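You operate a simulated robot arm through the tools that you are given. There is no shell and no other tool.

Carry out the task below with a simulated robot arm. There is one attempt and no reset: what you move stays moved.

## Task
Rinse the green lens from the bath till the gauge shows green.
Fine: sink it in the rinse tank; water off, bath and rinse baskets up at the end. Where these are worked on the way, their far stop is far enough and under half their travel is too little: rinse basket.

The check looks at the end state, three seconds after you hand in, the way a careful person would. Anything else that was tipped, shoved, dropped, spilled or broken makes it a failure.

## Robot
A 6-joint arm with a two-finger parallel gripper, fixed in place. Base frame: the origin is on the floor under the middle of its stand, x ahead of it, y to its left, z up; the work surface is at about z = 860. Readings come in mm, degrees, newtons and seconds.
With the tool pointing down near the work surface it reaches from about 300 to 660 mm from the base axis. Its first joint turns from -115.0 to 115.0 degrees. Payload 3.43 kg.
Tool frame: the origin (TCP) lies between the finger pads and is the grasp point; the fingertips stand 34 mm ahead of it; z points along the fingers, y is the line along which they close. Largest opening 128 mm; finger width 24, thickness 12; the body of the gripper, 48 by 130 mm, starts 96 mm behind the TCP.
Orientation is that of the tool frame in the base frame, as a unit quaternion [w, x, y, z]. With the fingers straight down and closing along the base's y, the tool's x points along the base's -x, its y along +y and its z along -z.

## Interface
- The arm moves only by the tool play_rows. Its argument "plan" is one flat list of numbers, 7 for each row, row after row: the shift along the tool's x, y, z in mm, then the turn, a rotation vector about the tool's x, y, z in degrees, then the opening in per cent of the stroke, from 0 (shut) to 100 (fully open). In form: [tx, ty, tz, wx, wy, wz, gripper, tx, ty, tz, wx, wy, wz, gripper, ...]. A call has 1 to 20 rows; each row shifts and turns the commanded pose from where the row before left it, along the tool's axes as they then stand. Rows are played at 5 a second. More than 50 mm and 8.6 degrees between two rows, or a gripper value outside its range, and nothing of the call is played. Where a pose cannot be reached the arm comes as near as it can. A force on the tool above 40 N (or 10 N above the force at the start of the call, whichever is more), or a blocked arm, ends the call early, and 0.2 s more pass. The fingers move at their own pace (about 153 mm/s each) and stop on an object; they squeeze with about 32 N. The grip force told is the motor's: it shows also when the fingers shut on nothing. Time passes only in rows, and 0.2 s behind the last, so rows that do not move let the fingers close. It gives the time, the measured TCP pose, the force on the tool (base axes), the opening and the grip force at its end, in the units of the frame above (readings bear some noise), with the torque about the TCP (base axes, N m) and any sound that the robot's microphone picked up.
- Cameras (640 x 400 px; columns grow to the right, rows downward): "scene" is fixed at [395.3, -650, 1439.8]; the picture's right is [1.00, -0.01, 0.00], its down [-0.01, -0.66, -0.75] and it looks along [0.01, 0.75, -0.66] (base axes); focal length 265 px, centre (320, 200). "wrist" rides on the gripper at [76, -11, -160] in the tool frame; the picture's right is [0.15, 0.99, 0.00], its down [-0.88, 0.13, -0.46] and it looks along [-0.45, 0.07, 0.89] (tool axes); focal length 234 px, centre (320, 200). There is no depth. A picture from a camera that has moved, and an enlarged one, comes with that camera's place and axes in the base frame and with its lens. The place of the scene camera against the robot may be out by one fixed shift of up to 25 mm in any direction.
- snapshot(camera): a new picture of that camera. It takes no simulated time.
- raise_lower(by): slides the trunk up (or, below 0, down) by that many mm; the arm rides with it, the base frame stays. It gives what a move gives, with no picture.
- close_up(camera, box): a new picture of the part [left, top, right, bottom] of that camera's present view, enlarged. It takes no simulated time.
- finish_job(): hands the job in; it is judged then, once.

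Places have to be worked out from the pictures, the camera data and where the tool is seen. Open the gripper and draw the arm clear of the work before you hand the job in, unless the task says otherwise.

The tools are called after "Emit:" as a command line: name --argument value ..., lists and objects as JSON in quotes. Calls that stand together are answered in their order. play_rows: Moves the arm, as the interface text tells. Its arguments: {"type":"object","properties":{"plan":{"type":"array","items":{"type":"number"}}},"required":["plan"]} The other tools are called the same way: raise_lower (by) moves the trunk up or down; snapshot (camera) takes a picture; close_up (camera, box) takes an enlarged picture of a part of a camera's view; finish_job () hands the job in.

At the start:

```text
t: 0.0
tool_pos: [307.7, -215.3, 1157.2]
ee_rot: [0.0, 0.0, 1.0, 0.0]
wrist_force: [0.4, -1.2, -0.2]
ft_torque: [0.0, -0.01, 0.0]
gripper_width: 128.0
grasp_force: 0.0
trunk travel left (down, up): [-875.0, 115.0]
```

scene: 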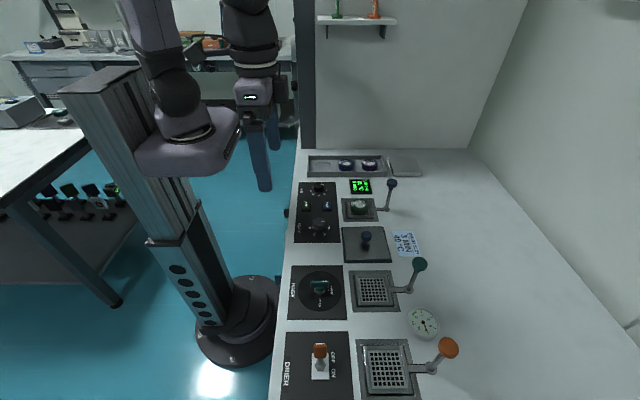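
wrist: 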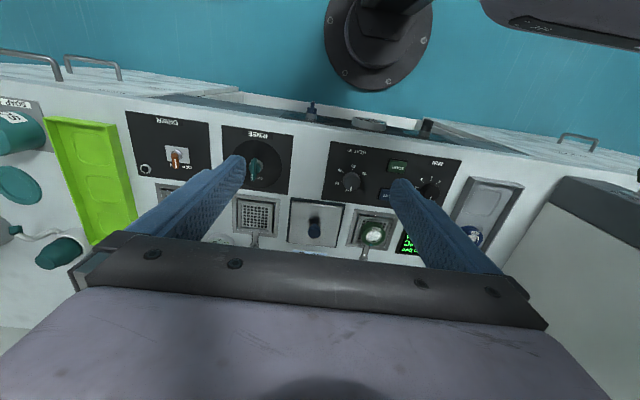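

I'll start by looking at the bench in enlarged pictures to identify the bath, the rinse tank, the controls and the gauge.

Emit:
close_up --camera "scene" --box '[270, 140, 430, 240]'

Emit:
close_up --camera "scene" --box '[270, 220, 480, 351]'

Emit:
close_up --camera "scene" --box '[270, 300, 480, 400]'

Emit:
close_up --camera "wrist" --box '[100, 90, 340, 240]'

Emit:
close_up --camera "wrist" --box '[280, 110, 520, 260]'

```text
4.00 times, centred on (350, 190) of scene
camera zoom: at [395.3, -650.0, 1439.8], right [1.0, -0.01, 0.0], down [-0.01, -0.66, -0.75], along [0.01, 0.75, -0.66], focal length 1059 px, centre (200, 240)
```

zoom: 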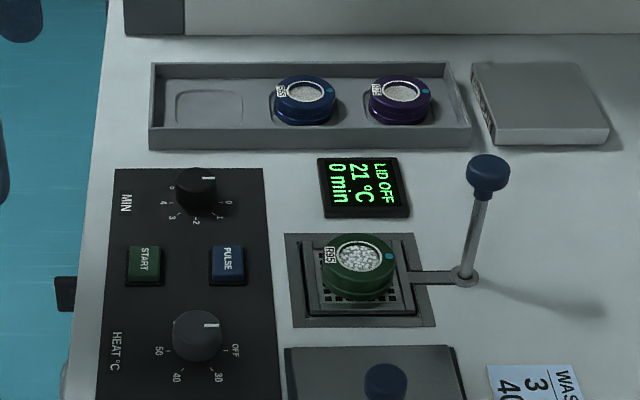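

```text
3.05 times, centred on (375, 286) of scene
camera zoom: at [395.3, -650.0, 1439.8], right [1.0, -0.01, 0.0], down [-0.01, -0.66, -0.75], along [0.01, 0.75, -0.66], focal length 807 px, centre (152, -61)
```

zoom: 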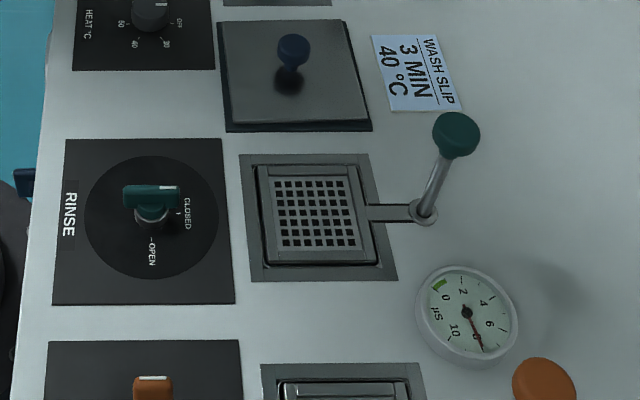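

```text
3.05 times, centred on (375, 350) of scene
camera zoom: at [395.3, -650.0, 1439.8], right [1.0, -0.01, 0.0], down [-0.01, -0.66, -0.75], along [0.01, 0.75, -0.66], focal length 807 px, centre (152, -257)
```

zoom: 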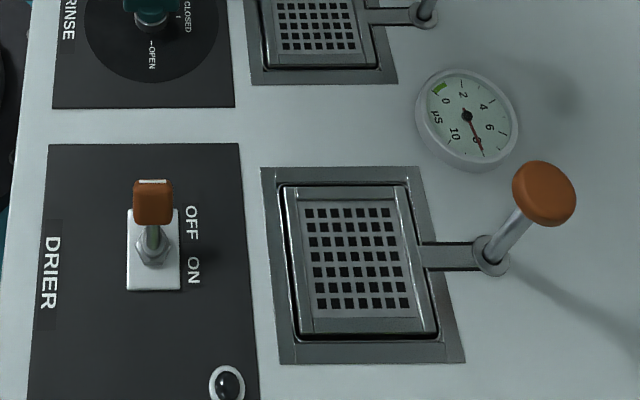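

```text
2.67 times, centred on (220, 165) of wrist
camera zoom: at [231.5, -225.2, 1316.0], right [-0.15, 0.99, 0.0], down [0.88, 0.13, 0.46], along [0.45, 0.07, -0.89], focal length 624 px, centre (587, 293)
```

zoom: 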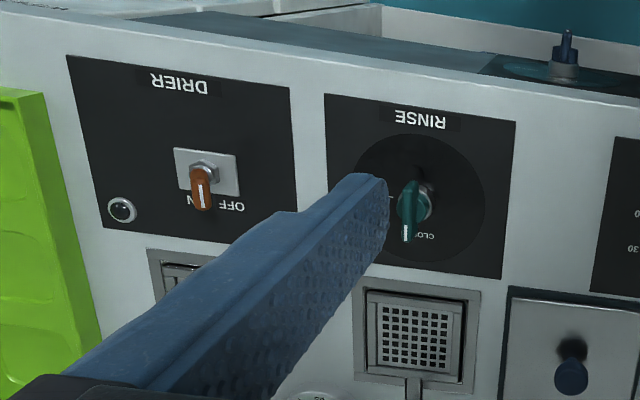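

```text
2.67 times, centred on (400, 185) of wrist
camera zoom: at [231.5, -225.2, 1316.0], right [-0.15, 0.99, 0.0], down [0.88, 0.13, 0.46], along [0.45, 0.07, -0.89], focal length 624 px, centre (107, 240)
```

zoom: 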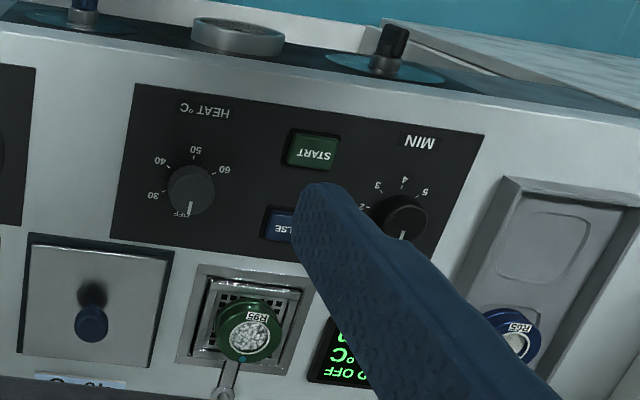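

The bench from far to near: the bath (green lens R95, blue lever), the bath lid beside it, the rinse tank (green valve pointing at CLOSED, green lever, gauge at about 8) and the drier. I estimate the lens near (522, -58) and the rinse basket near (520, -335). I'll move the wrist camera over the rinse area to see how the lever and valve work.

Emit:
play_rows --plan '[-33, -29, 7, 0, 0, 0, 100, -33, -29, 7, 0, 0, 0, 100, -33, -29, 7, 0, 0, 0, 100, -33, -29, 7, 0, 0, 0, 100, 0, 0, 0, 0, 0, 0, 100]'

Emit:
snapshot --camera "wrist"

Emit:
snapshot --camera "scene"

```text
t: 1.2
tool_pos: [436.5, -329.4, 1128.1]
ee_rot: [0.0, 0.001, 1.0, 0.0]
wrist_force: [0.4, -0.1, 0.4]
ft_torque: [-0.03, -0.01, 0.02]
gripper_width: 128.0
grasp_force: 0.1
trunk travel left (down, up): [-875.0, 115.0]
```

```text
taken
camera wrist: at [361.1, -340.1, 1287.8], right [-0.15, 0.99, 0.0], down [0.88, 0.13, 0.46], along [0.45, 0.07, -0.89], focal length 234 px, centre (320, 200)
```

wrist: 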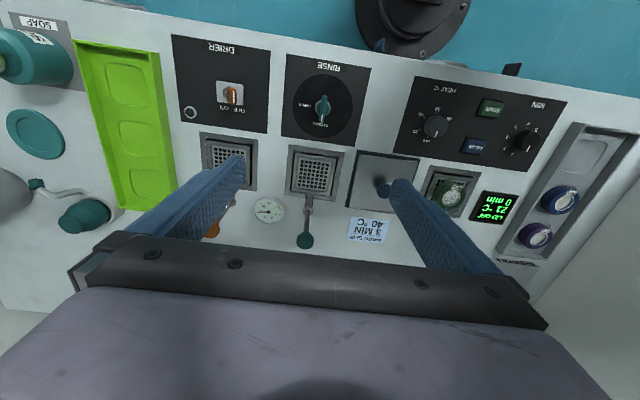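

```text
taken
```

scene: 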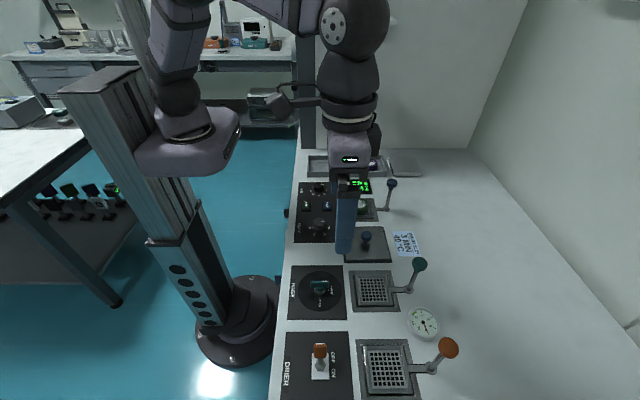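

The wrist picture now shows the rinse valve, basket, lever ball and gauge. I'll enlarge these to see the mechanics.

Emit:
close_up --camera "wrist" --box '[250, 130, 378, 260]'

Emit:
close_up --camera "wrist" --box '[270, 50, 398, 130]'

Emit:
close_up --camera "scene" --box '[360, 170, 420, 220]'

Emit:
close_up --camera "scene" --box '[345, 250, 445, 345]'

Emit:
close_up --camera "scene" --box '[280, 260, 360, 325]'

```text
3.08 times, centred on (314, 195) of wrist
camera zoom: at [361.1, -340.1, 1287.8], right [-0.15, 0.99, 0.0], down [0.88, 0.13, 0.46], along [0.45, 0.07, -0.89], focal length 720 px, centre (338, 215)
```

zoom: 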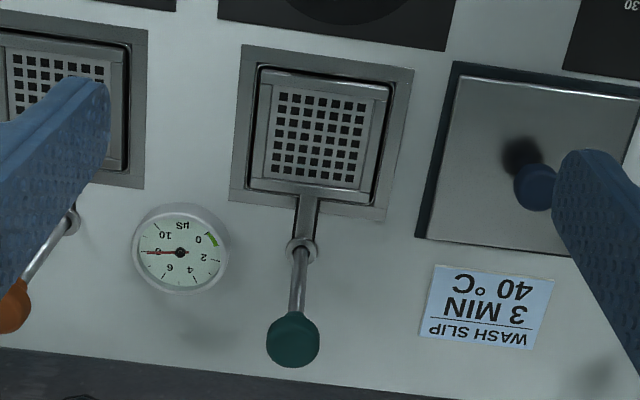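

```text
5.00 times, centred on (334, 90) of wrist
camera zoom: at [361.1, -340.1, 1287.8], right [-0.15, 0.99, 0.0], down [0.88, 0.13, 0.46], along [0.45, 0.07, -0.89], focal length 1171 px, centre (250, 750)
```

zoom: 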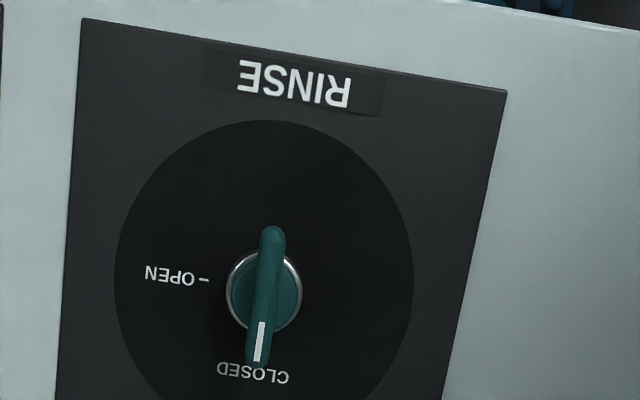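

```text
8.00 times, centred on (390, 195) of scene
camera zoom: at [395.3, -650.0, 1439.8], right [1.0, -0.01, 0.0], down [-0.01, -0.66, -0.75], along [0.01, 0.75, -0.66], focal length 2119 px, centre (-240, 240)
```

zoom: 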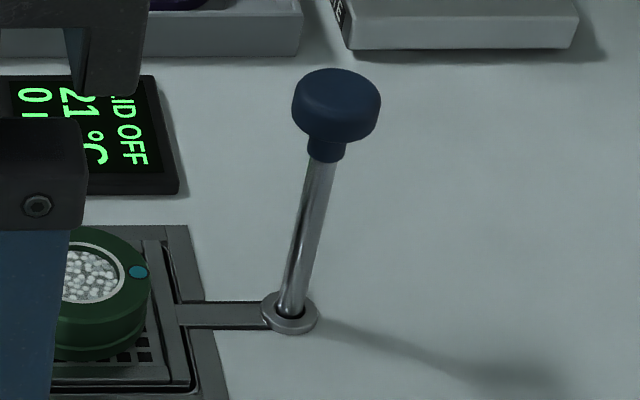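

```text
4.21 times, centred on (395, 298) of scene
camera zoom: at [395.3, -650.0, 1439.8], right [1.0, -0.01, 0.0], down [-0.01, -0.66, -0.75], along [0.01, 0.75, -0.66], focal length 1115 px, centre (4, -210)
```

zoom: 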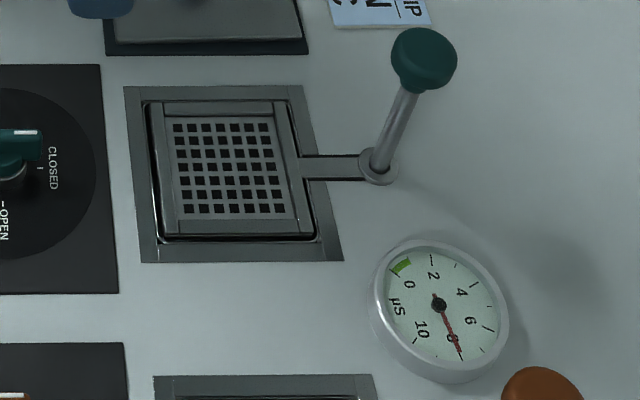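

```text
6.15 times, centred on (320, 292) of scene
camera zoom: at [395.3, -650.0, 1439.8], right [1.0, -0.01, 0.0], down [-0.01, -0.66, -0.75], along [0.01, 0.75, -0.66], focal length 1630 px, centre (320, -369)
```

zoom: 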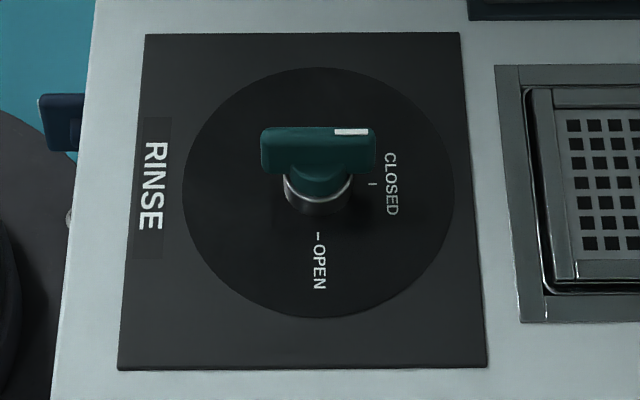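

The levers are vertical rods with mushroom knobs, each joined to its basket by a flat arm, so pushing the knob down should lower the basket. All three are up now, and the valve turns 90° from CLOSED (+x) to OPEN (-y). Next I'll move above the bath to locate the lens precisely.

Emit:
play_rows --plan '[-5, 45, 0, 0, 0, 0, 100, -5, 45, 0, 0, 0, 0, 100, -5, 45, 0, 0, 0, 0, 100, -5, 45, 0, 0, 0, 0, 100, -5, 45, 0, 0, 0, 0, 100, -5, 46, 0, 0, 0, 0, 100, 0, 0, 40, 0, 0, 0, 100, 0, 0, 40, 0, 0, 0, 100, 0, 0, 0, 0, 0, 0, 100]'

Emit:
snapshot --camera "wrist"

Emit:
snapshot --camera "scene"

```text
t: 3.2
tool_pos: [469.1, -58.2, 1048.4]
ee_rot: [0.0, 0.0, 1.0, 0.0]
wrist_force: [-0.4, 0.2, 0.0]
ft_torque: [0.04, 0.0, -0.05]
gripper_width: 128.1
grasp_force: 0.1
trunk travel left (down, up): [-875.0, 115.0]
```

```text
taken
camera wrist: at [393.2, -69.6, 1206.8], right [-0.15, 0.99, 0.0], down [0.88, 0.13, 0.46], along [0.45, 0.07, -0.89], focal length 234 px, centre (320, 200)
```

wrist: 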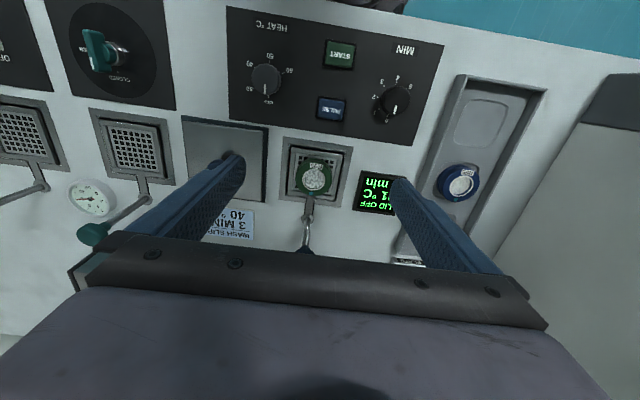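

```text
taken
```

scene: 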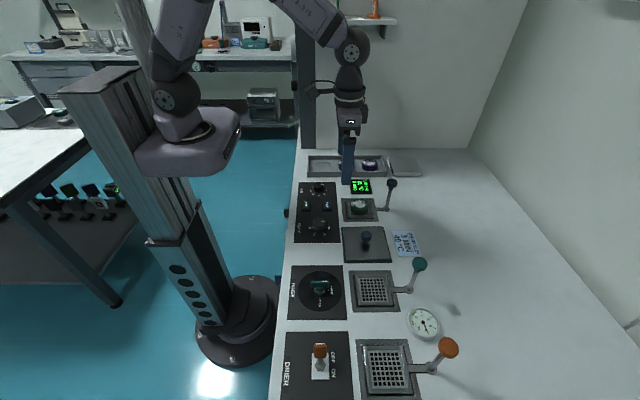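

Emit:
close_up --camera "wrist" --box '[265, 125, 375, 205]'

Emit:
close_up --camera "wrist" --box '[270, 180, 350, 260]'

Emit:
close_up --camera "scene" --box '[335, 190, 405, 230]'

```text
5.00 times, centred on (320, 165) of wrist
camera zoom: at [393.2, -69.6, 1206.8], right [-0.15, 0.99, 0.0], down [0.88, 0.13, 0.46], along [0.45, 0.07, -0.89], focal length 1171 px, centre (320, 375)
```

zoom: 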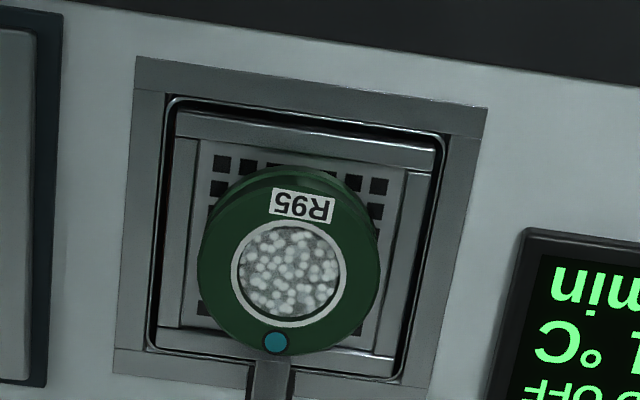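

```text
5.00 times, centred on (310, 220) of wrist
camera zoom: at [393.2, -69.6, 1206.8], right [-0.15, 0.99, 0.0], down [0.88, 0.13, 0.46], along [0.45, 0.07, -0.89], focal length 1171 px, centre (370, 100)
```

zoom: 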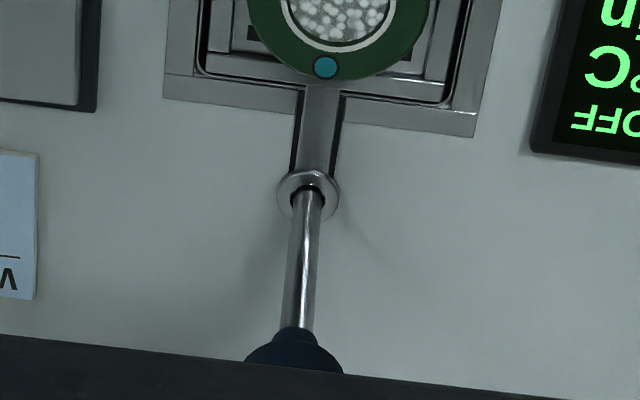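

```text
9.14 times, centred on (370, 210) of scene
camera zoom: at [395.3, -650.0, 1439.8], right [1.0, -0.01, 0.0], down [-0.01, -0.66, -0.75], along [0.01, 0.75, -0.66], focal length 2422 px, centre (-137, 109)
```

zoom: 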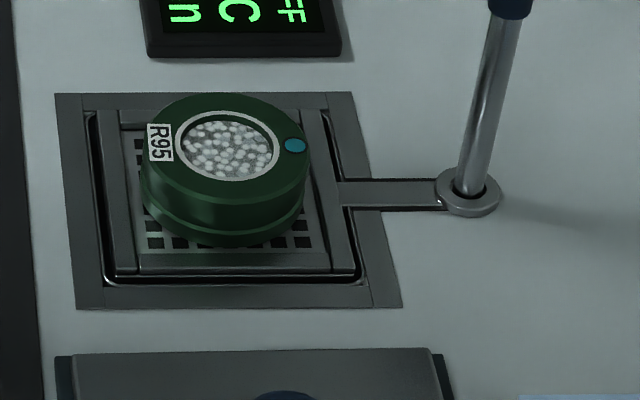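

The lens holder is about 54–57 mm across and 20 mm tall, centred near (521.5, -59.4). I'll part-close the gripper to about 84 mm and come down to z≈985 above it for a second view to get its height.

Emit:
play_rows --plan '[-26, -1, 0, 0, 0, 0, 66, -26.4, 0, 0, 0, 0, 0, 66, 0, 0, 32, 0, 0, 0, 66, 0, 0, 32, 0, 0, 0, 66, 0, 0, 0, 0, 0, 0, 66]'

Emit:
snapshot --camera "wrist"

Emit:
close_up --camera "wrist" --box '[240, 100, 400, 200]'

Emit:
close_up --camera "scene" --box '[320, 150, 420, 230]'

```text
t: 4.4
tool_pos: [522.9, -60.0, 984.3]
ee_rot: [0.0, 0.0, 1.0, 0.0]
wrist_force: [-0.3, -0.9, -0.8]
ft_torque: [-0.03, 0.0, 0.02]
gripper_width: 84.6
grasp_force: 0.1
trunk travel left (down, up): [-875.0, 115.0]
```

```text
taken
camera wrist: at [447.6, -70.8, 1143.2], right [-0.15, 0.99, 0.0], down [0.88, 0.13, 0.46], along [0.45, 0.07, -0.89], focal length 234 px, centre (320, 200)
```

wrist: 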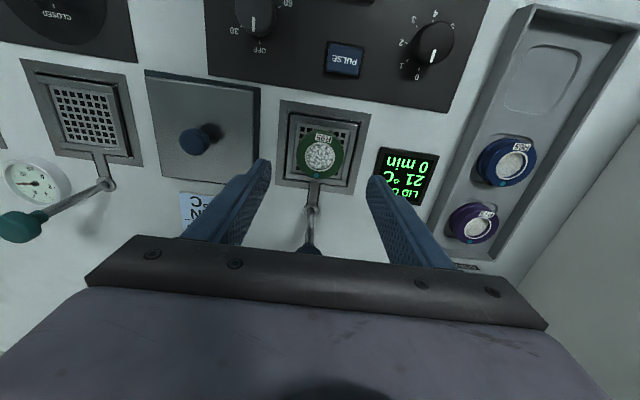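

```text
4.00 times, centred on (320, 150) of wrist
camera zoom: at [447.6, -70.8, 1143.2], right [-0.15, 0.99, 0.0], down [0.88, 0.13, 0.46], along [0.45, 0.07, -0.89], focal length 937 px, centre (320, 400)
```

zoom: 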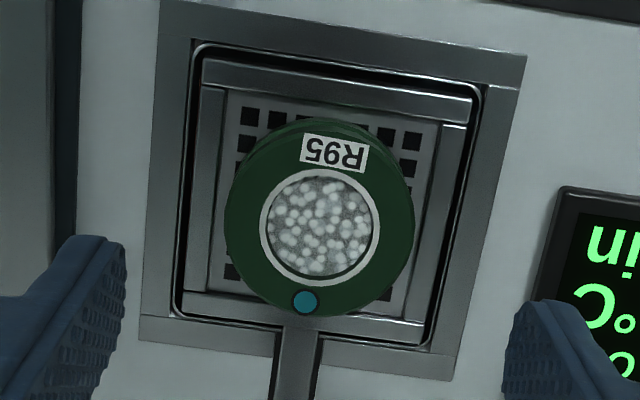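

```text
5.00 times, centred on (370, 190) of scene
camera zoom: at [395.3, -650.0, 1439.8], right [1.0, -0.01, 0.0], down [-0.01, -0.66, -0.75], along [0.01, 0.75, -0.66], focal length 1324 px, centre (70, 250)
```

zoom: 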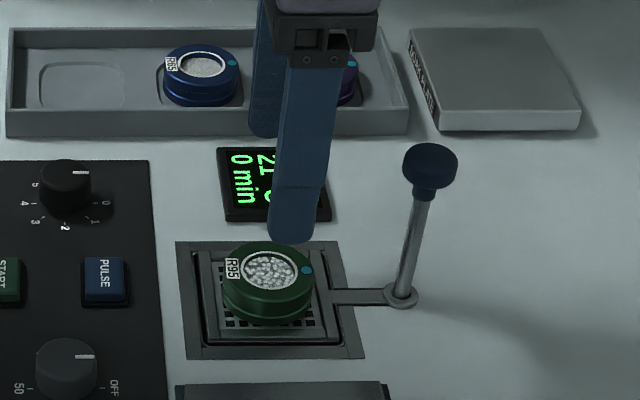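

Triangulating both views puts the lens top centre near (524, -59.4, 881). I'll shift slightly and lower until the fingertips are just below the lens top, then check.

Emit:
play_rows --plan '[-1.5, 0.6, 24, 0, 0, 0, 66, 0, 0, 24, 0, 0, 0, 66, 0, 0, 24, 0, 0, 0, 66, 0, 0, 0, 0, 0, 0, 66]'

Emit:
close_up --camera "wrist" --box '[220, 90, 420, 215]'

Emit:
close_up --camera "scene" --box '[330, 180, 410, 230]'

```text
t: 5.4
tool_pos: [523.6, -60.5, 912.9]
ee_rot: [-0.001, 0.0, 1.0, 0.0]
wrist_force: [0.7, -0.1, 0.0]
ft_torque: [-0.01, -0.05, 0.01]
gripper_width: 84.5
grasp_force: 0.1
trunk travel left (down, up): [-875.0, 115.0]
```

```text
3.20 times, centred on (320, 152) of wrist
camera zoom: at [447.5, -70.4, 1072.0], right [-0.15, 0.99, 0.0], down [0.88, 0.13, 0.46], along [0.45, 0.07, -0.89], focal length 749 px, centre (320, 352)
```

zoom: 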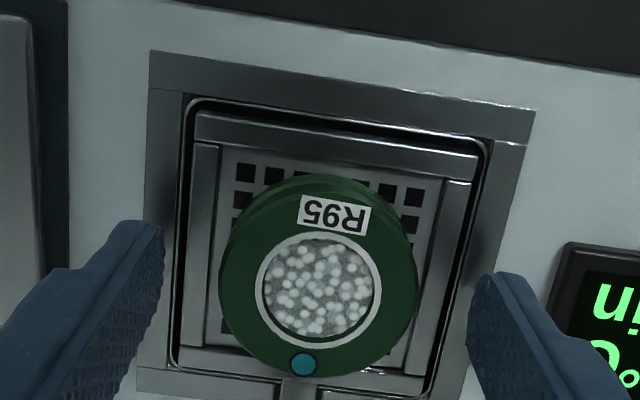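

```text
8.00 times, centred on (370, 205) of scene
camera zoom: at [395.3, -650.0, 1439.8], right [1.0, -0.01, 0.0], down [-0.01, -0.66, -0.75], along [0.01, 0.75, -0.66], focal length 2119 px, centre (-80, 160)
```

zoom: 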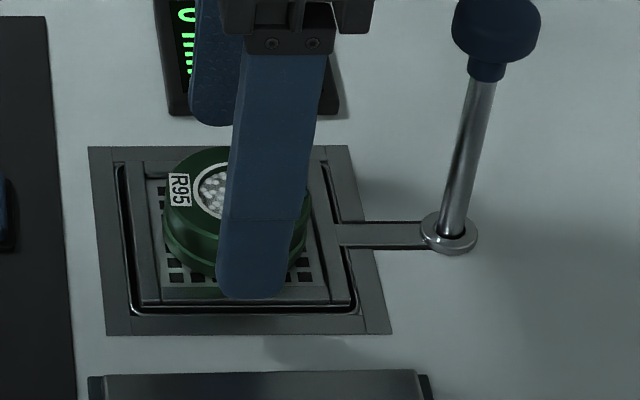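

The fingertips straddle the lens, and the lens sits about 2.5 mm further out in x and 1 mm in +y. I'll correct that, lower to TCP z≈905 (tips ≈871), and close.

Emit:
play_rows --plan '[-2.3, 0.9, 0, 0, 0, 0, 66, 0, 0, 4, 0, 0, 0, 66, 0, 0, 4, 0, 0, 0, 66, 0, 0, 0, 0, 0, 0, 66]'

Emit:
close_up --camera "wrist" --box '[220, 90, 420, 215]'

Emit:
close_up --camera "scene" --box '[330, 180, 410, 230]'

```text
t: 6.4
tool_pos: [525.3, -59.2, 905.4]
ee_rot: [0.0, -0.001, 1.0, 0.001]
wrist_force: [-0.3, 0.7, -0.2]
ft_torque: [0.02, 0.0, 0.01]
gripper_width: 84.3
grasp_force: 0.0
trunk travel left (down, up): [-875.0, 115.0]
```

```text
3.20 times, centred on (320, 152) of wrist
camera zoom: at [450.2, -70.6, 1064.0], right [-0.15, 0.99, 0.0], down [0.88, 0.13, 0.46], along [0.45, 0.07, -0.89], focal length 749 px, centre (320, 352)
```

zoom: 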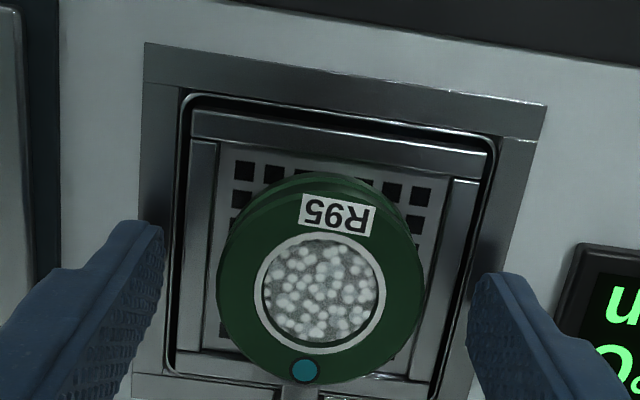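

```text
8.00 times, centred on (370, 205) of scene
camera zoom: at [395.3, -650.0, 1439.8], right [1.0, -0.01, 0.0], down [-0.01, -0.66, -0.75], along [0.01, 0.75, -0.66], focal length 2119 px, centre (-80, 160)
```

zoom: 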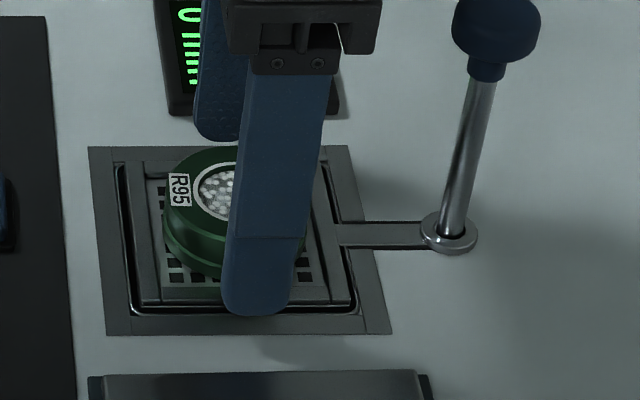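

No contact so far and the fingers straddle the lens evenly. I'll close the fingers on it.

Emit:
play_rows --plan '[0, 0, 0, 0, 0, 0, 0, 0, 0, 0, 0, 0, 0, 0, 0, 0, 0, 0, 0, 0, 0]'

Emit:
close_up --camera "wrist" --box '[220, 90, 420, 215]'

```text
t: 7.2
tool_pos: [526.2, -59.7, 904.2]
ee_rot: [0.0, 0.001, 1.0, -0.001]
wrist_force: [-0.9, 1.0, 0.1]
ft_torque: [-0.02, -0.01, 0.03]
gripper_width: 53.5
grasp_force: 32.0
trunk travel left (down, up): [-875.0, 115.0]
```

```text
3.20 times, centred on (320, 152) of wrist
camera zoom: at [450.2, -70.5, 1064.0], right [-0.15, 0.99, 0.0], down [0.88, 0.13, 0.46], along [0.45, 0.07, -0.89], focal length 749 px, centre (320, 352)
```

zoom: 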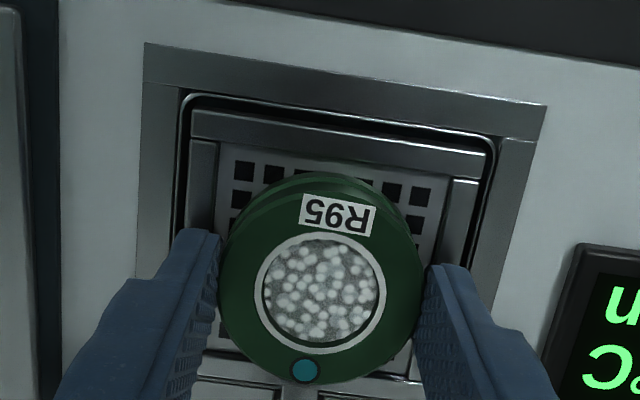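

The lens is held (53.5 mm wide, 32 N). I'll lift it straight up to about z=1030, then carry it over to the rinse basket.

Emit:
play_rows --plan '[0, 0, -10, 0, 0, 0, 0, 0, 0, -25, 0, 0, 0, 0, 0, 0, -45, 0, 0, 0, 0, 0, 0, -45, 0, 0, 0, 0, 0, 0, 0, 0, 0, 0, 0]'

Emit:
snapshot --camera "wrist"

Emit:
snapshot --camera "scene"

```text
t: 8.4
tool_pos: [525.6, -57.3, 1030.9]
ee_rot: [0.0, 0.0, 1.0, 0.0]
wrist_force: [-0.2, -0.2, -1.2]
ft_torque: [-0.01, 0.01, 0.03]
gripper_width: 53.3
grasp_force: 32.2
trunk travel left (down, up): [-875.0, 115.0]
```

```text
taken
camera wrist: at [450.8, -68.7, 1189.8], right [-0.15, 0.99, 0.0], down [0.88, 0.13, 0.45], along [0.45, 0.07, -0.89], focal length 234 px, centre (320, 200)
```

wrist: 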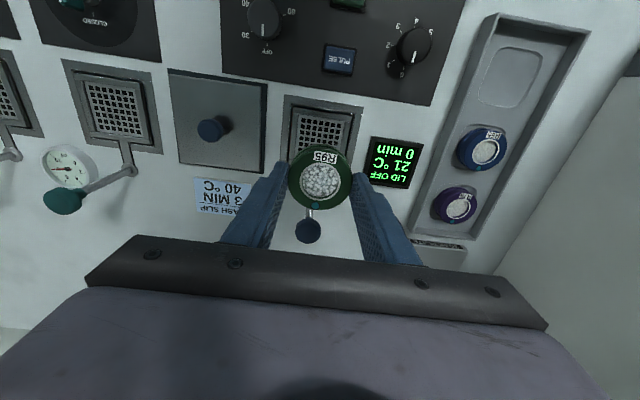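

```text
taken
```

scene: 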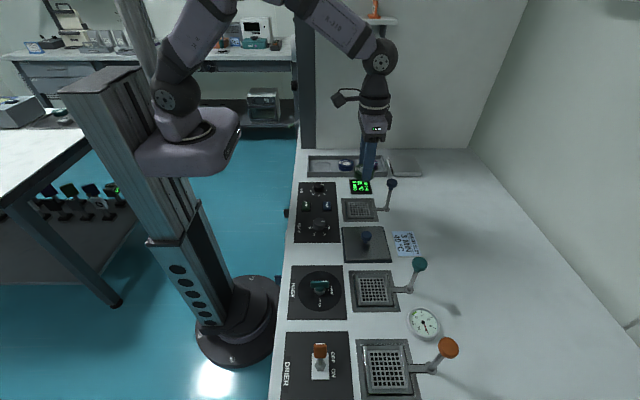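

The lens came out cleanly and the bath basket stayed up. I'll carry the lens across at z≈1030 to above the rinse basket.

Emit:
play_rows --plan '[0, -45, 0, 0, 0, 0, 0, 0, -45, 0, 0, 0, 0, 0, 0, -45, 0, 0, 0, 0, 0, 0, -45, 0, 0, 0, 0, 0, 0, -45, 0, 0, 0, 0, 0, 0, -45, 0, 0, 0, 0, 0, 0, 0, 0, 0, 0, 0, 0]'

Emit:
snapshot --camera "wrist"

Emit:
close_up --camera "wrist" --box '[220, 80, 420, 205]'

Emit:
snapshot --camera "scene"

```text
t: 10.0
tool_pos: [522.8, -326.5, 1029.4]
ee_rot: [0.001, -0.001, 1.0, 0.0]
wrist_force: [0.1, 0.1, -1.0]
ft_torque: [-0.01, 0.01, -0.02]
gripper_width: 53.8
grasp_force: 32.3
trunk travel left (down, up): [-875.0, 115.0]
```

```text
taken
camera wrist: at [447.7, -336.9, 1188.0], right [-0.15, 0.99, 0.0], down [0.88, 0.13, 0.46], along [0.45, 0.07, -0.89], focal length 234 px, centre (320, 200)
```

wrist: 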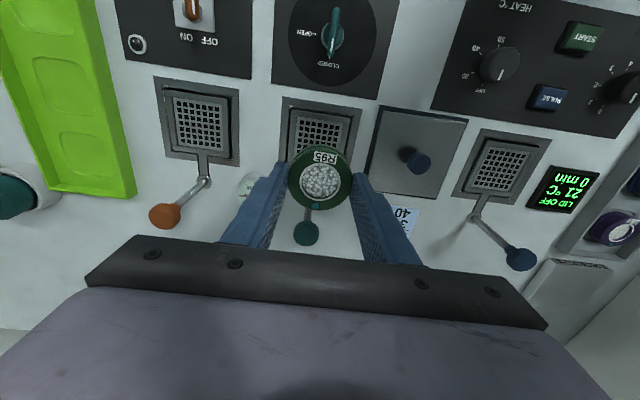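

```text
3.20 times, centred on (320, 142) of wrist
camera zoom: at [447.7, -336.9, 1188.0], right [-0.15, 0.99, 0.0], down [0.88, 0.13, 0.46], along [0.45, 0.07, -0.89], focal length 749 px, centre (320, 384)
```

zoom: 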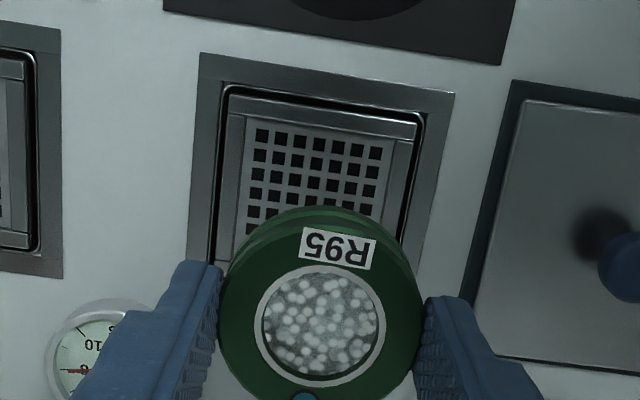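

```text
taken
```

scene: 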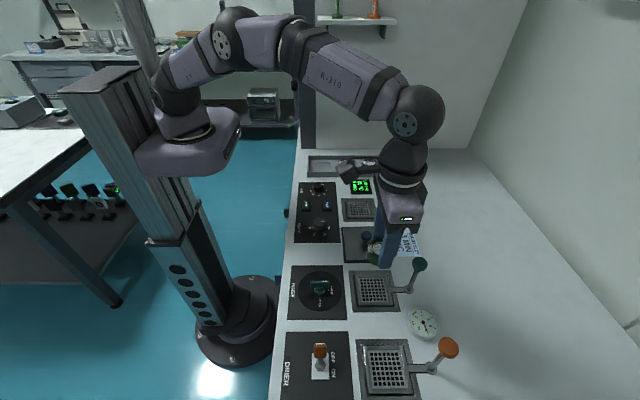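

The rinse basket's grid centre works out near (526, -329). I'll let the arm settle and take another reading before lowering.

Emit:
play_rows --plan '[0, 0, 0, 0, 0, 0, 0, 0, 0, 0, 0, 0, 0, 0]'

Emit:
close_up --camera "wrist" --box '[220, 80, 420, 205]'

Emit:
close_up --camera "scene" --box '[330, 220, 450, 320]'

```text
t: 10.6
tool_pos: [524.0, -327.4, 1028.6]
ee_rot: [0.0, 0.0, 1.0, 0.0]
wrist_force: [-0.5, 0.0, -1.1]
ft_torque: [0.01, 0.0, 0.03]
gripper_width: 53.6
grasp_force: 32.1
trunk travel left (down, up): [-875.0, 115.0]
```

```text
3.20 times, centred on (320, 142) of wrist
camera zoom: at [448.2, -337.5, 1187.5], right [-0.15, 0.99, 0.0], down [0.88, 0.13, 0.46], along [0.45, 0.07, -0.89], focal length 749 px, centre (320, 384)
```

zoom: 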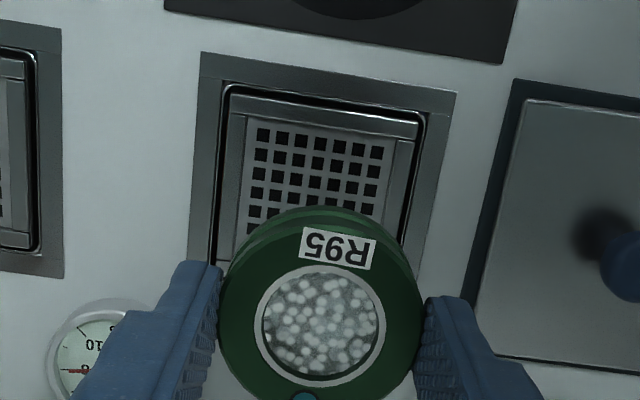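

```text
4.00 times, centred on (390, 270) of scene
camera zoom: at [395.3, -650.0, 1439.8], right [1.0, -0.01, 0.0], down [-0.01, -0.66, -0.75], along [0.01, 0.75, -0.66], focal length 1059 px, centre (40, -80)
```

zoom: 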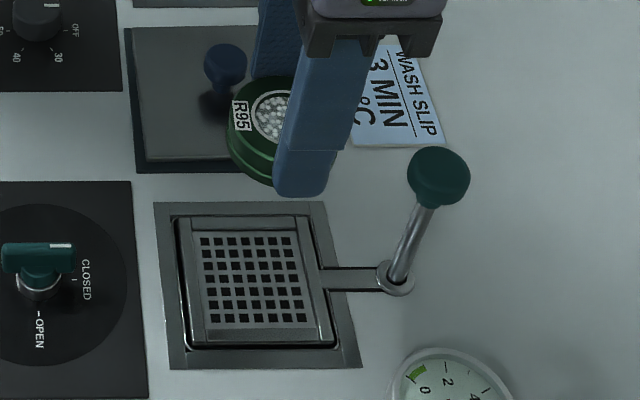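

I'll nudge +2 mm in x and -2 mm in y, then lower to about z=955 and check the alignment.

Emit:
play_rows --plan '[-2, -2, 25, 0, 0, 0, 0, 0, 0, 25, 0, 0, 0, 0, 0, 0, 25, 0, 0, 0, 0, 0, 0, 0, 0, 0, 0, 0, 0, 0, 0, 0, 0, 0, 0]'

Emit:
close_up --camera "wrist" --box '[220, 80, 420, 205]'

Emit:
close_up --camera "scene" --box '[330, 220, 450, 320]'

```text
t: 11.8
tool_pos: [527.3, -331.2, 952.2]
ee_rot: [0.0, 0.0, 1.0, 0.0]
wrist_force: [0.5, 0.7, -0.7]
ft_torque: [-0.02, 0.02, 0.0]
gripper_width: 53.4
grasp_force: 31.9
trunk travel left (down, up): [-875.0, 115.0]
```

```text
3.20 times, centred on (320, 142) of wrist
camera zoom: at [451.9, -342.2, 1111.7], right [-0.15, 0.99, 0.0], down [0.88, 0.13, 0.46], along [0.45, 0.07, -0.89], focal length 749 px, centre (320, 384)
```

zoom: 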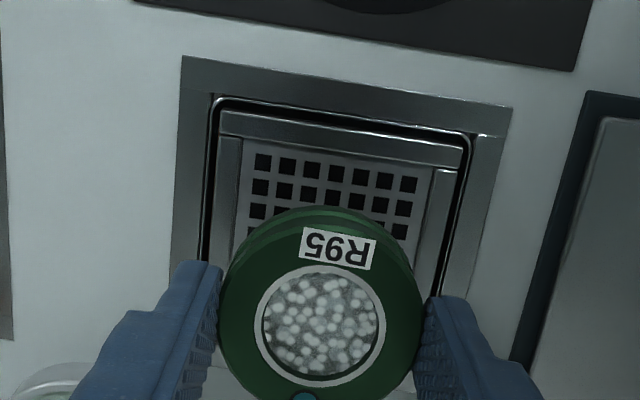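

```text
4.00 times, centred on (390, 270) of scene
camera zoom: at [395.3, -650.0, 1439.8], right [1.0, -0.01, 0.0], down [-0.01, -0.66, -0.75], along [0.01, 0.75, -0.66], focal length 1059 px, centre (40, -80)
```

zoom: 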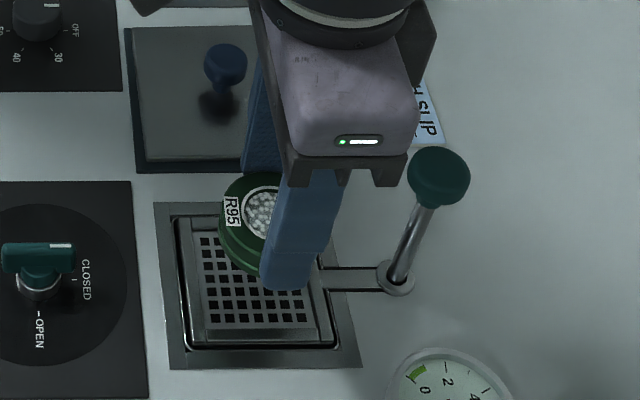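

The grid centre is confirmed at about (526.5, -330). I'll correct by 1 mm in y and lower another 40 mm, then read again.

Emit:
play_rows --plan '[0, 1, 20, 0, 0, 0, 0, 0, 0, 20, 0, 0, 0, 0, 0, 0, 0, 0, 0, 0, 0, 0, 0, 0, 0, 0, 0, 0]'

Emit:
close_up --camera "wrist" --box '[220, 80, 420, 205]'

Emit:
close_up --camera "scene" --box '[330, 220, 450, 320]'

```text
t: 12.8
tool_pos: [527.4, -330.0, 914.5]
ee_rot: [0.0, 0.0, 1.0, 0.0]
wrist_force: [0.6, 0.0, -0.6]
ft_torque: [0.02, -0.02, -0.02]
gripper_width: 53.4
grasp_force: 32.4
trunk travel left (down, up): [-875.0, 115.0]
```

```text
3.20 times, centred on (320, 142) of wrist
camera zoom: at [451.7, -340.8, 1074.1], right [-0.15, 0.99, 0.0], down [0.88, 0.13, 0.46], along [0.45, 0.07, -0.89], focal length 749 px, centre (320, 384)
```

zoom: 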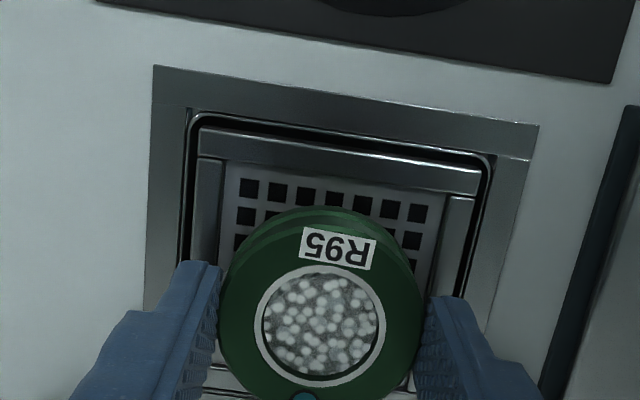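

```text
4.00 times, centred on (390, 270) of scene
camera zoom: at [395.3, -650.0, 1439.8], right [1.0, -0.01, 0.0], down [-0.01, -0.66, -0.75], along [0.01, 0.75, -0.66], focal length 1059 px, centre (40, -80)
```

zoom: 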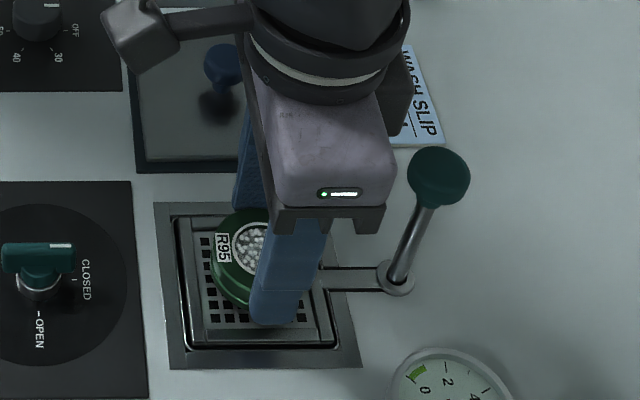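

Alignment is good. I'll lower the remaining 8 mm in small steps, watching the force.

Emit:
play_rows --plan '[0, 0, 4, 0, 0, 0, 0, 0, 0, 3, 0, 0, 0, 0, 0, 0, 1.5, 0, 0, 0, 0, 0, 0, 0, 0, 0, 0, 0]'

Emit:
close_up --camera "wrist" --box '[220, 80, 420, 205]'

Emit:
close_up --camera "scene" --box '[350, 250, 410, 310]'

```text
t: 13.8
tool_pos: [526.4, -329.9, 905.4]
ee_rot: [0.0, 0.0, 1.0, -0.001]
wrist_force: [0.0, 0.4, 0.1]
ft_torque: [0.02, 0.0, 0.02]
gripper_width: 53.6
grasp_force: 32.0
trunk travel left (down, up): [-875.0, 115.0]
```

```text
3.20 times, centred on (320, 142) of wrist
camera zoom: at [451.9, -340.6, 1065.2], right [-0.15, 0.99, 0.0], down [0.88, 0.13, 0.46], along [0.45, 0.07, -0.89], focal length 749 px, centre (320, 384)
```

zoom: 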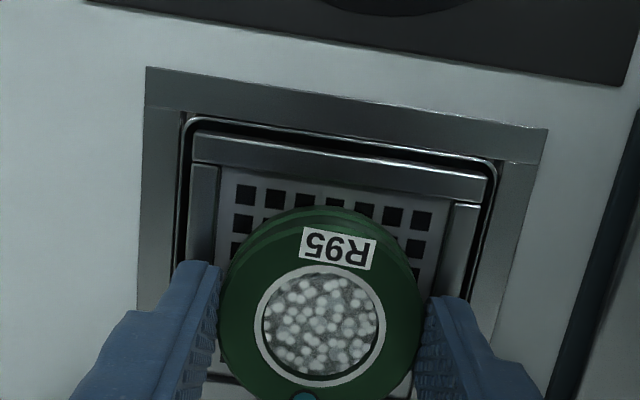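

```text
6.67 times, centred on (380, 280) of scene
camera zoom: at [395.3, -650.0, 1439.8], right [1.0, -0.01, 0.0], down [-0.01, -0.66, -0.75], along [0.01, 0.75, -0.66], focal length 1766 px, centre (-80, -333)
```

zoom: 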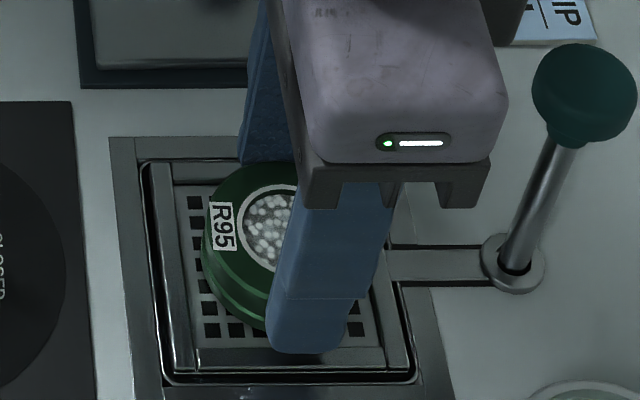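

The downward load has dropped to about 0, so the lens is at or just touching the grid. I'll ease down 0.7 mm and read the force before releasing.

Emit:
play_rows --plan '[0, 0, 0.7, 0, 0, 0, 0, 0, 0, 0, 0, 0, 0, 0]'

```text
t: 14.4
tool_pos: [526.7, -330.8, 905.9]
ee_rot: [0.0, 0.001, 1.0, 0.0]
wrist_force: [-0.2, 0.3, -1.1]
ft_torque: [-0.02, -0.02, -0.01]
gripper_width: 53.5
grasp_force: 32.4
trunk travel left (down, up): [-875.0, 115.0]
```

No contact force yet. By the camera height I'm about 0.5 mm above the pick height, so I'll lower 0.5 mm and open the fingers gradually.

Emit:
play_rows --plan '[0, 0, 0.5, 0, 0, 0, 0, 0, 0, 0, 0, 0, 0, 44, 0, 0, 0, 0, 0, 0, 52, 0, 0, 0, 0, 0, 0, 62, 0, 0, 0, 0, 0, 0, 62]'

Emit:
close_up --camera "wrist" --box '[220, 80, 420, 205]'

Emit:
close_up --camera "scene" --box '[350, 250, 410, 310]'

```text
t: 15.6
tool_pos: [526.5, -330.2, 904.1]
ee_rot: [0.0, 0.0, 1.0, 0.0]
wrist_force: [-1.0, -0.2, -0.5]
ft_torque: [0.02, 0.01, 0.01]
gripper_width: 79.3
grasp_force: 0.1
trunk travel left (down, up): [-875.0, 115.0]
```

```text
3.20 times, centred on (320, 142) of wrist
camera zoom: at [451.5, -341.1, 1064.1], right [-0.15, 0.99, 0.0], down [0.88, 0.13, 0.46], along [0.45, 0.07, -0.89], focal length 749 px, centre (320, 384)
```

zoom: 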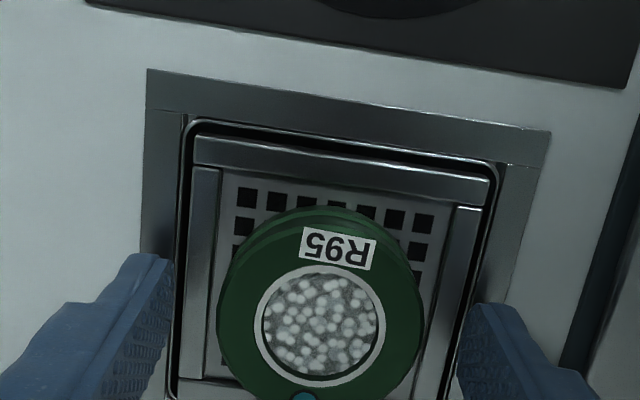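

```text
6.67 times, centred on (380, 280) of scene
camera zoom: at [395.3, -650.0, 1439.8], right [1.0, -0.01, 0.0], down [-0.01, -0.66, -0.75], along [0.01, 0.75, -0.66], focal length 1766 px, centre (-80, -333)
```

zoom: 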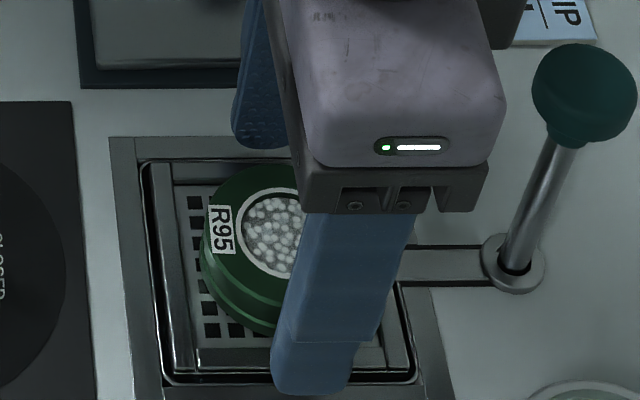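

The lens sits centred in the rinse basket and the fingers are clear. I'll retreat straight up to about z=1030, then move back over the rinse valve near (400, -330).

Emit:
play_rows --plan '[0, 0, -10, 0, 0, 0, 62, 0, 0, -25, 0, 0, 0, 62, 0, 0, -45, 0, 0, 0, 62, 0, 0, -45, 0, 0, 0, 62, 42, 0, 0, 0, 0, 0, 50, 42, 0, 0, 0, 0, 0, 40, 42, 0, 0, 0, 0, 0, 40, 0, 0, 0, 0, 0, 0, 40, 0, 0, 0, 0, 0, 0, 40]'

Emit:
snapshot --camera "wrist"

Emit:
snapshot --camera "scene"

Emit:
close_up --camera "wrist" --box '[240, 80, 400, 180]'

Emit:
close_up --camera "scene" --box '[280, 250, 440, 350]'

```text
t: 17.6
tool_pos: [399.4, -328.3, 1029.0]
ee_rot: [-0.001, 0.0, 1.0, 0.0]
wrist_force: [0.3, 0.0, 0.1]
ft_torque: [-0.01, 0.02, 0.01]
gripper_width: 51.0
grasp_force: 0.1
trunk travel left (down, up): [-875.0, 115.0]
```

```text
taken
camera wrist: at [323.7, -337.8, 1188.7], right [-0.15, 0.99, 0.0], down [0.88, 0.13, 0.46], along [0.45, 0.07, -0.89], focal length 234 px, centre (320, 200)
```

wrist: 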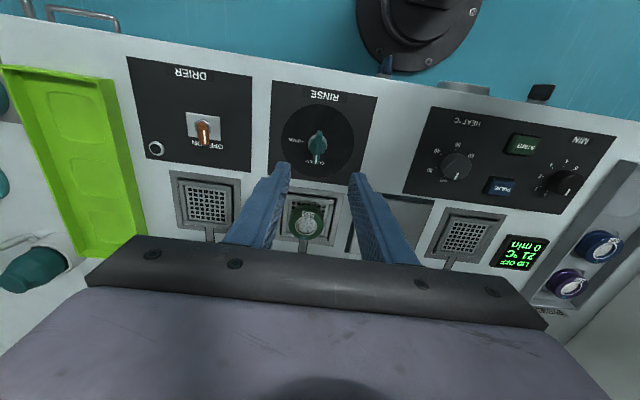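

```text
taken
```

scene: 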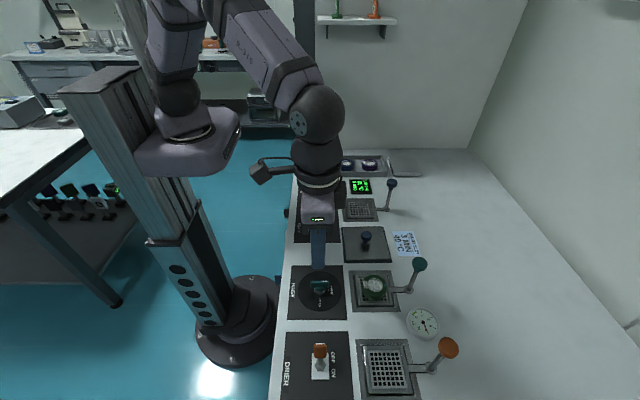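

```text
4.00 times, centred on (320, 130) of wrist
camera zoom: at [323.7, -337.8, 1188.7], right [-0.15, 0.99, 0.0], down [0.88, 0.13, 0.46], along [0.45, 0.07, -0.89], focal length 937 px, centre (320, 480)
```

zoom: 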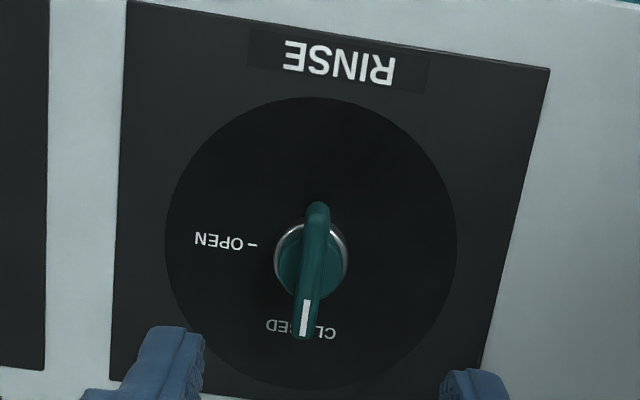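

```text
4.00 times, centred on (360, 300) of scene
camera zoom: at [395.3, -650.0, 1439.8], right [1.0, -0.01, 0.0], down [-0.01, -0.66, -0.75], along [0.01, 0.75, -0.66], focal length 1059 px, centre (160, -200)
```

zoom: 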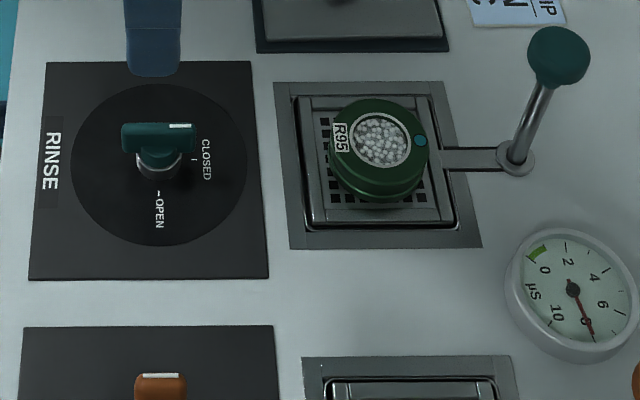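

The lens sits flat in the rinse basket. The valve blade is about 42 mm long and 9 mm thick, centred near (398.5, -330), with its top around z≈897. Before gripping it I'll test in free air that the wrist can turn 90° clockwise (+z of the tool).

Emit:
play_rows --plan '[0, 0, 0, 0, 0, 8, 40, 0, 0, 0, 0, 0, 8, 40, 0, 0, 0, 0, 0, 8, 40, 0, 0, 0, 0, 0, 8, 40, 0, 0, 0, 0, 0, 8, 40, 0, 0, 0, 0, 0, 8, 40, 0, 0, 0, 0, 0, 8, 40, 0, 0, 0, 0, 0, 8, 40, 0, 0, 0, 0, 0, 8, 40, 0, 0, 0, 0, 0, 8, 40, 0, 0, 0, 0, 0, 8, 40, 0, 0, 0, 0, 0, 2, 40, 0, 0, 0, 0, 0, 0, 40, 0, 0, 0, 0, 0, 0, 40]'

Emit:
snapshot --camera "wrist"

Emit:
snapshot --camera "scene"

```text
t: 20.6
tool_pos: [399.8, -329.3, 1028.3]
ee_rot: [0.0, 0.707, 0.707, 0.0]
wrist_force: [-0.7, 0.1, -1.7]
ft_torque: [0.0, -0.01, -0.04]
gripper_width: 51.3
grasp_force: 0.0
trunk travel left (down, up): [-875.0, 115.0]
```

```text
taken
camera wrist: at [390.2, -253.3, 1188.7], right [0.99, 0.15, 0.0], down [0.13, -0.88, 0.46], along [0.07, -0.45, -0.89], focal length 234 px, centre (320, 200)
```

wrist: 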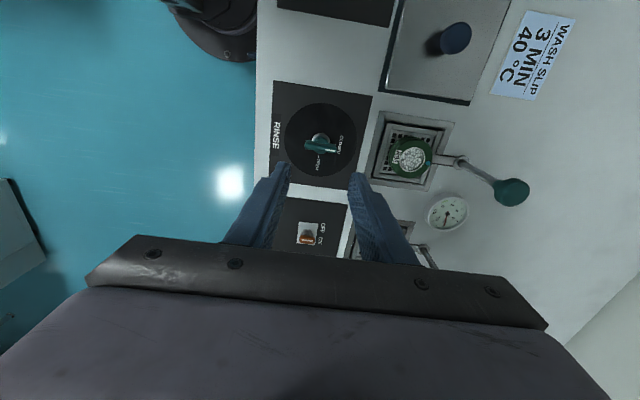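

```text
taken
```

scene: 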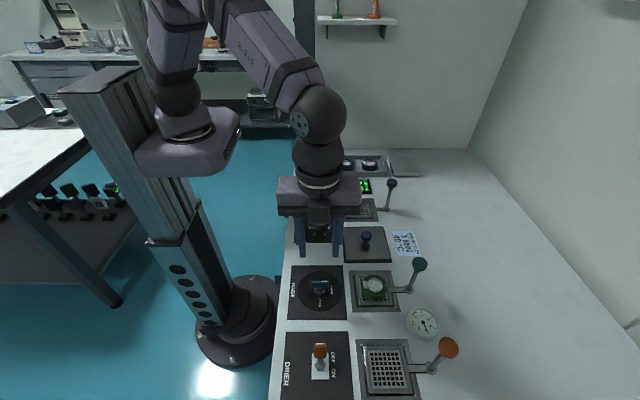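

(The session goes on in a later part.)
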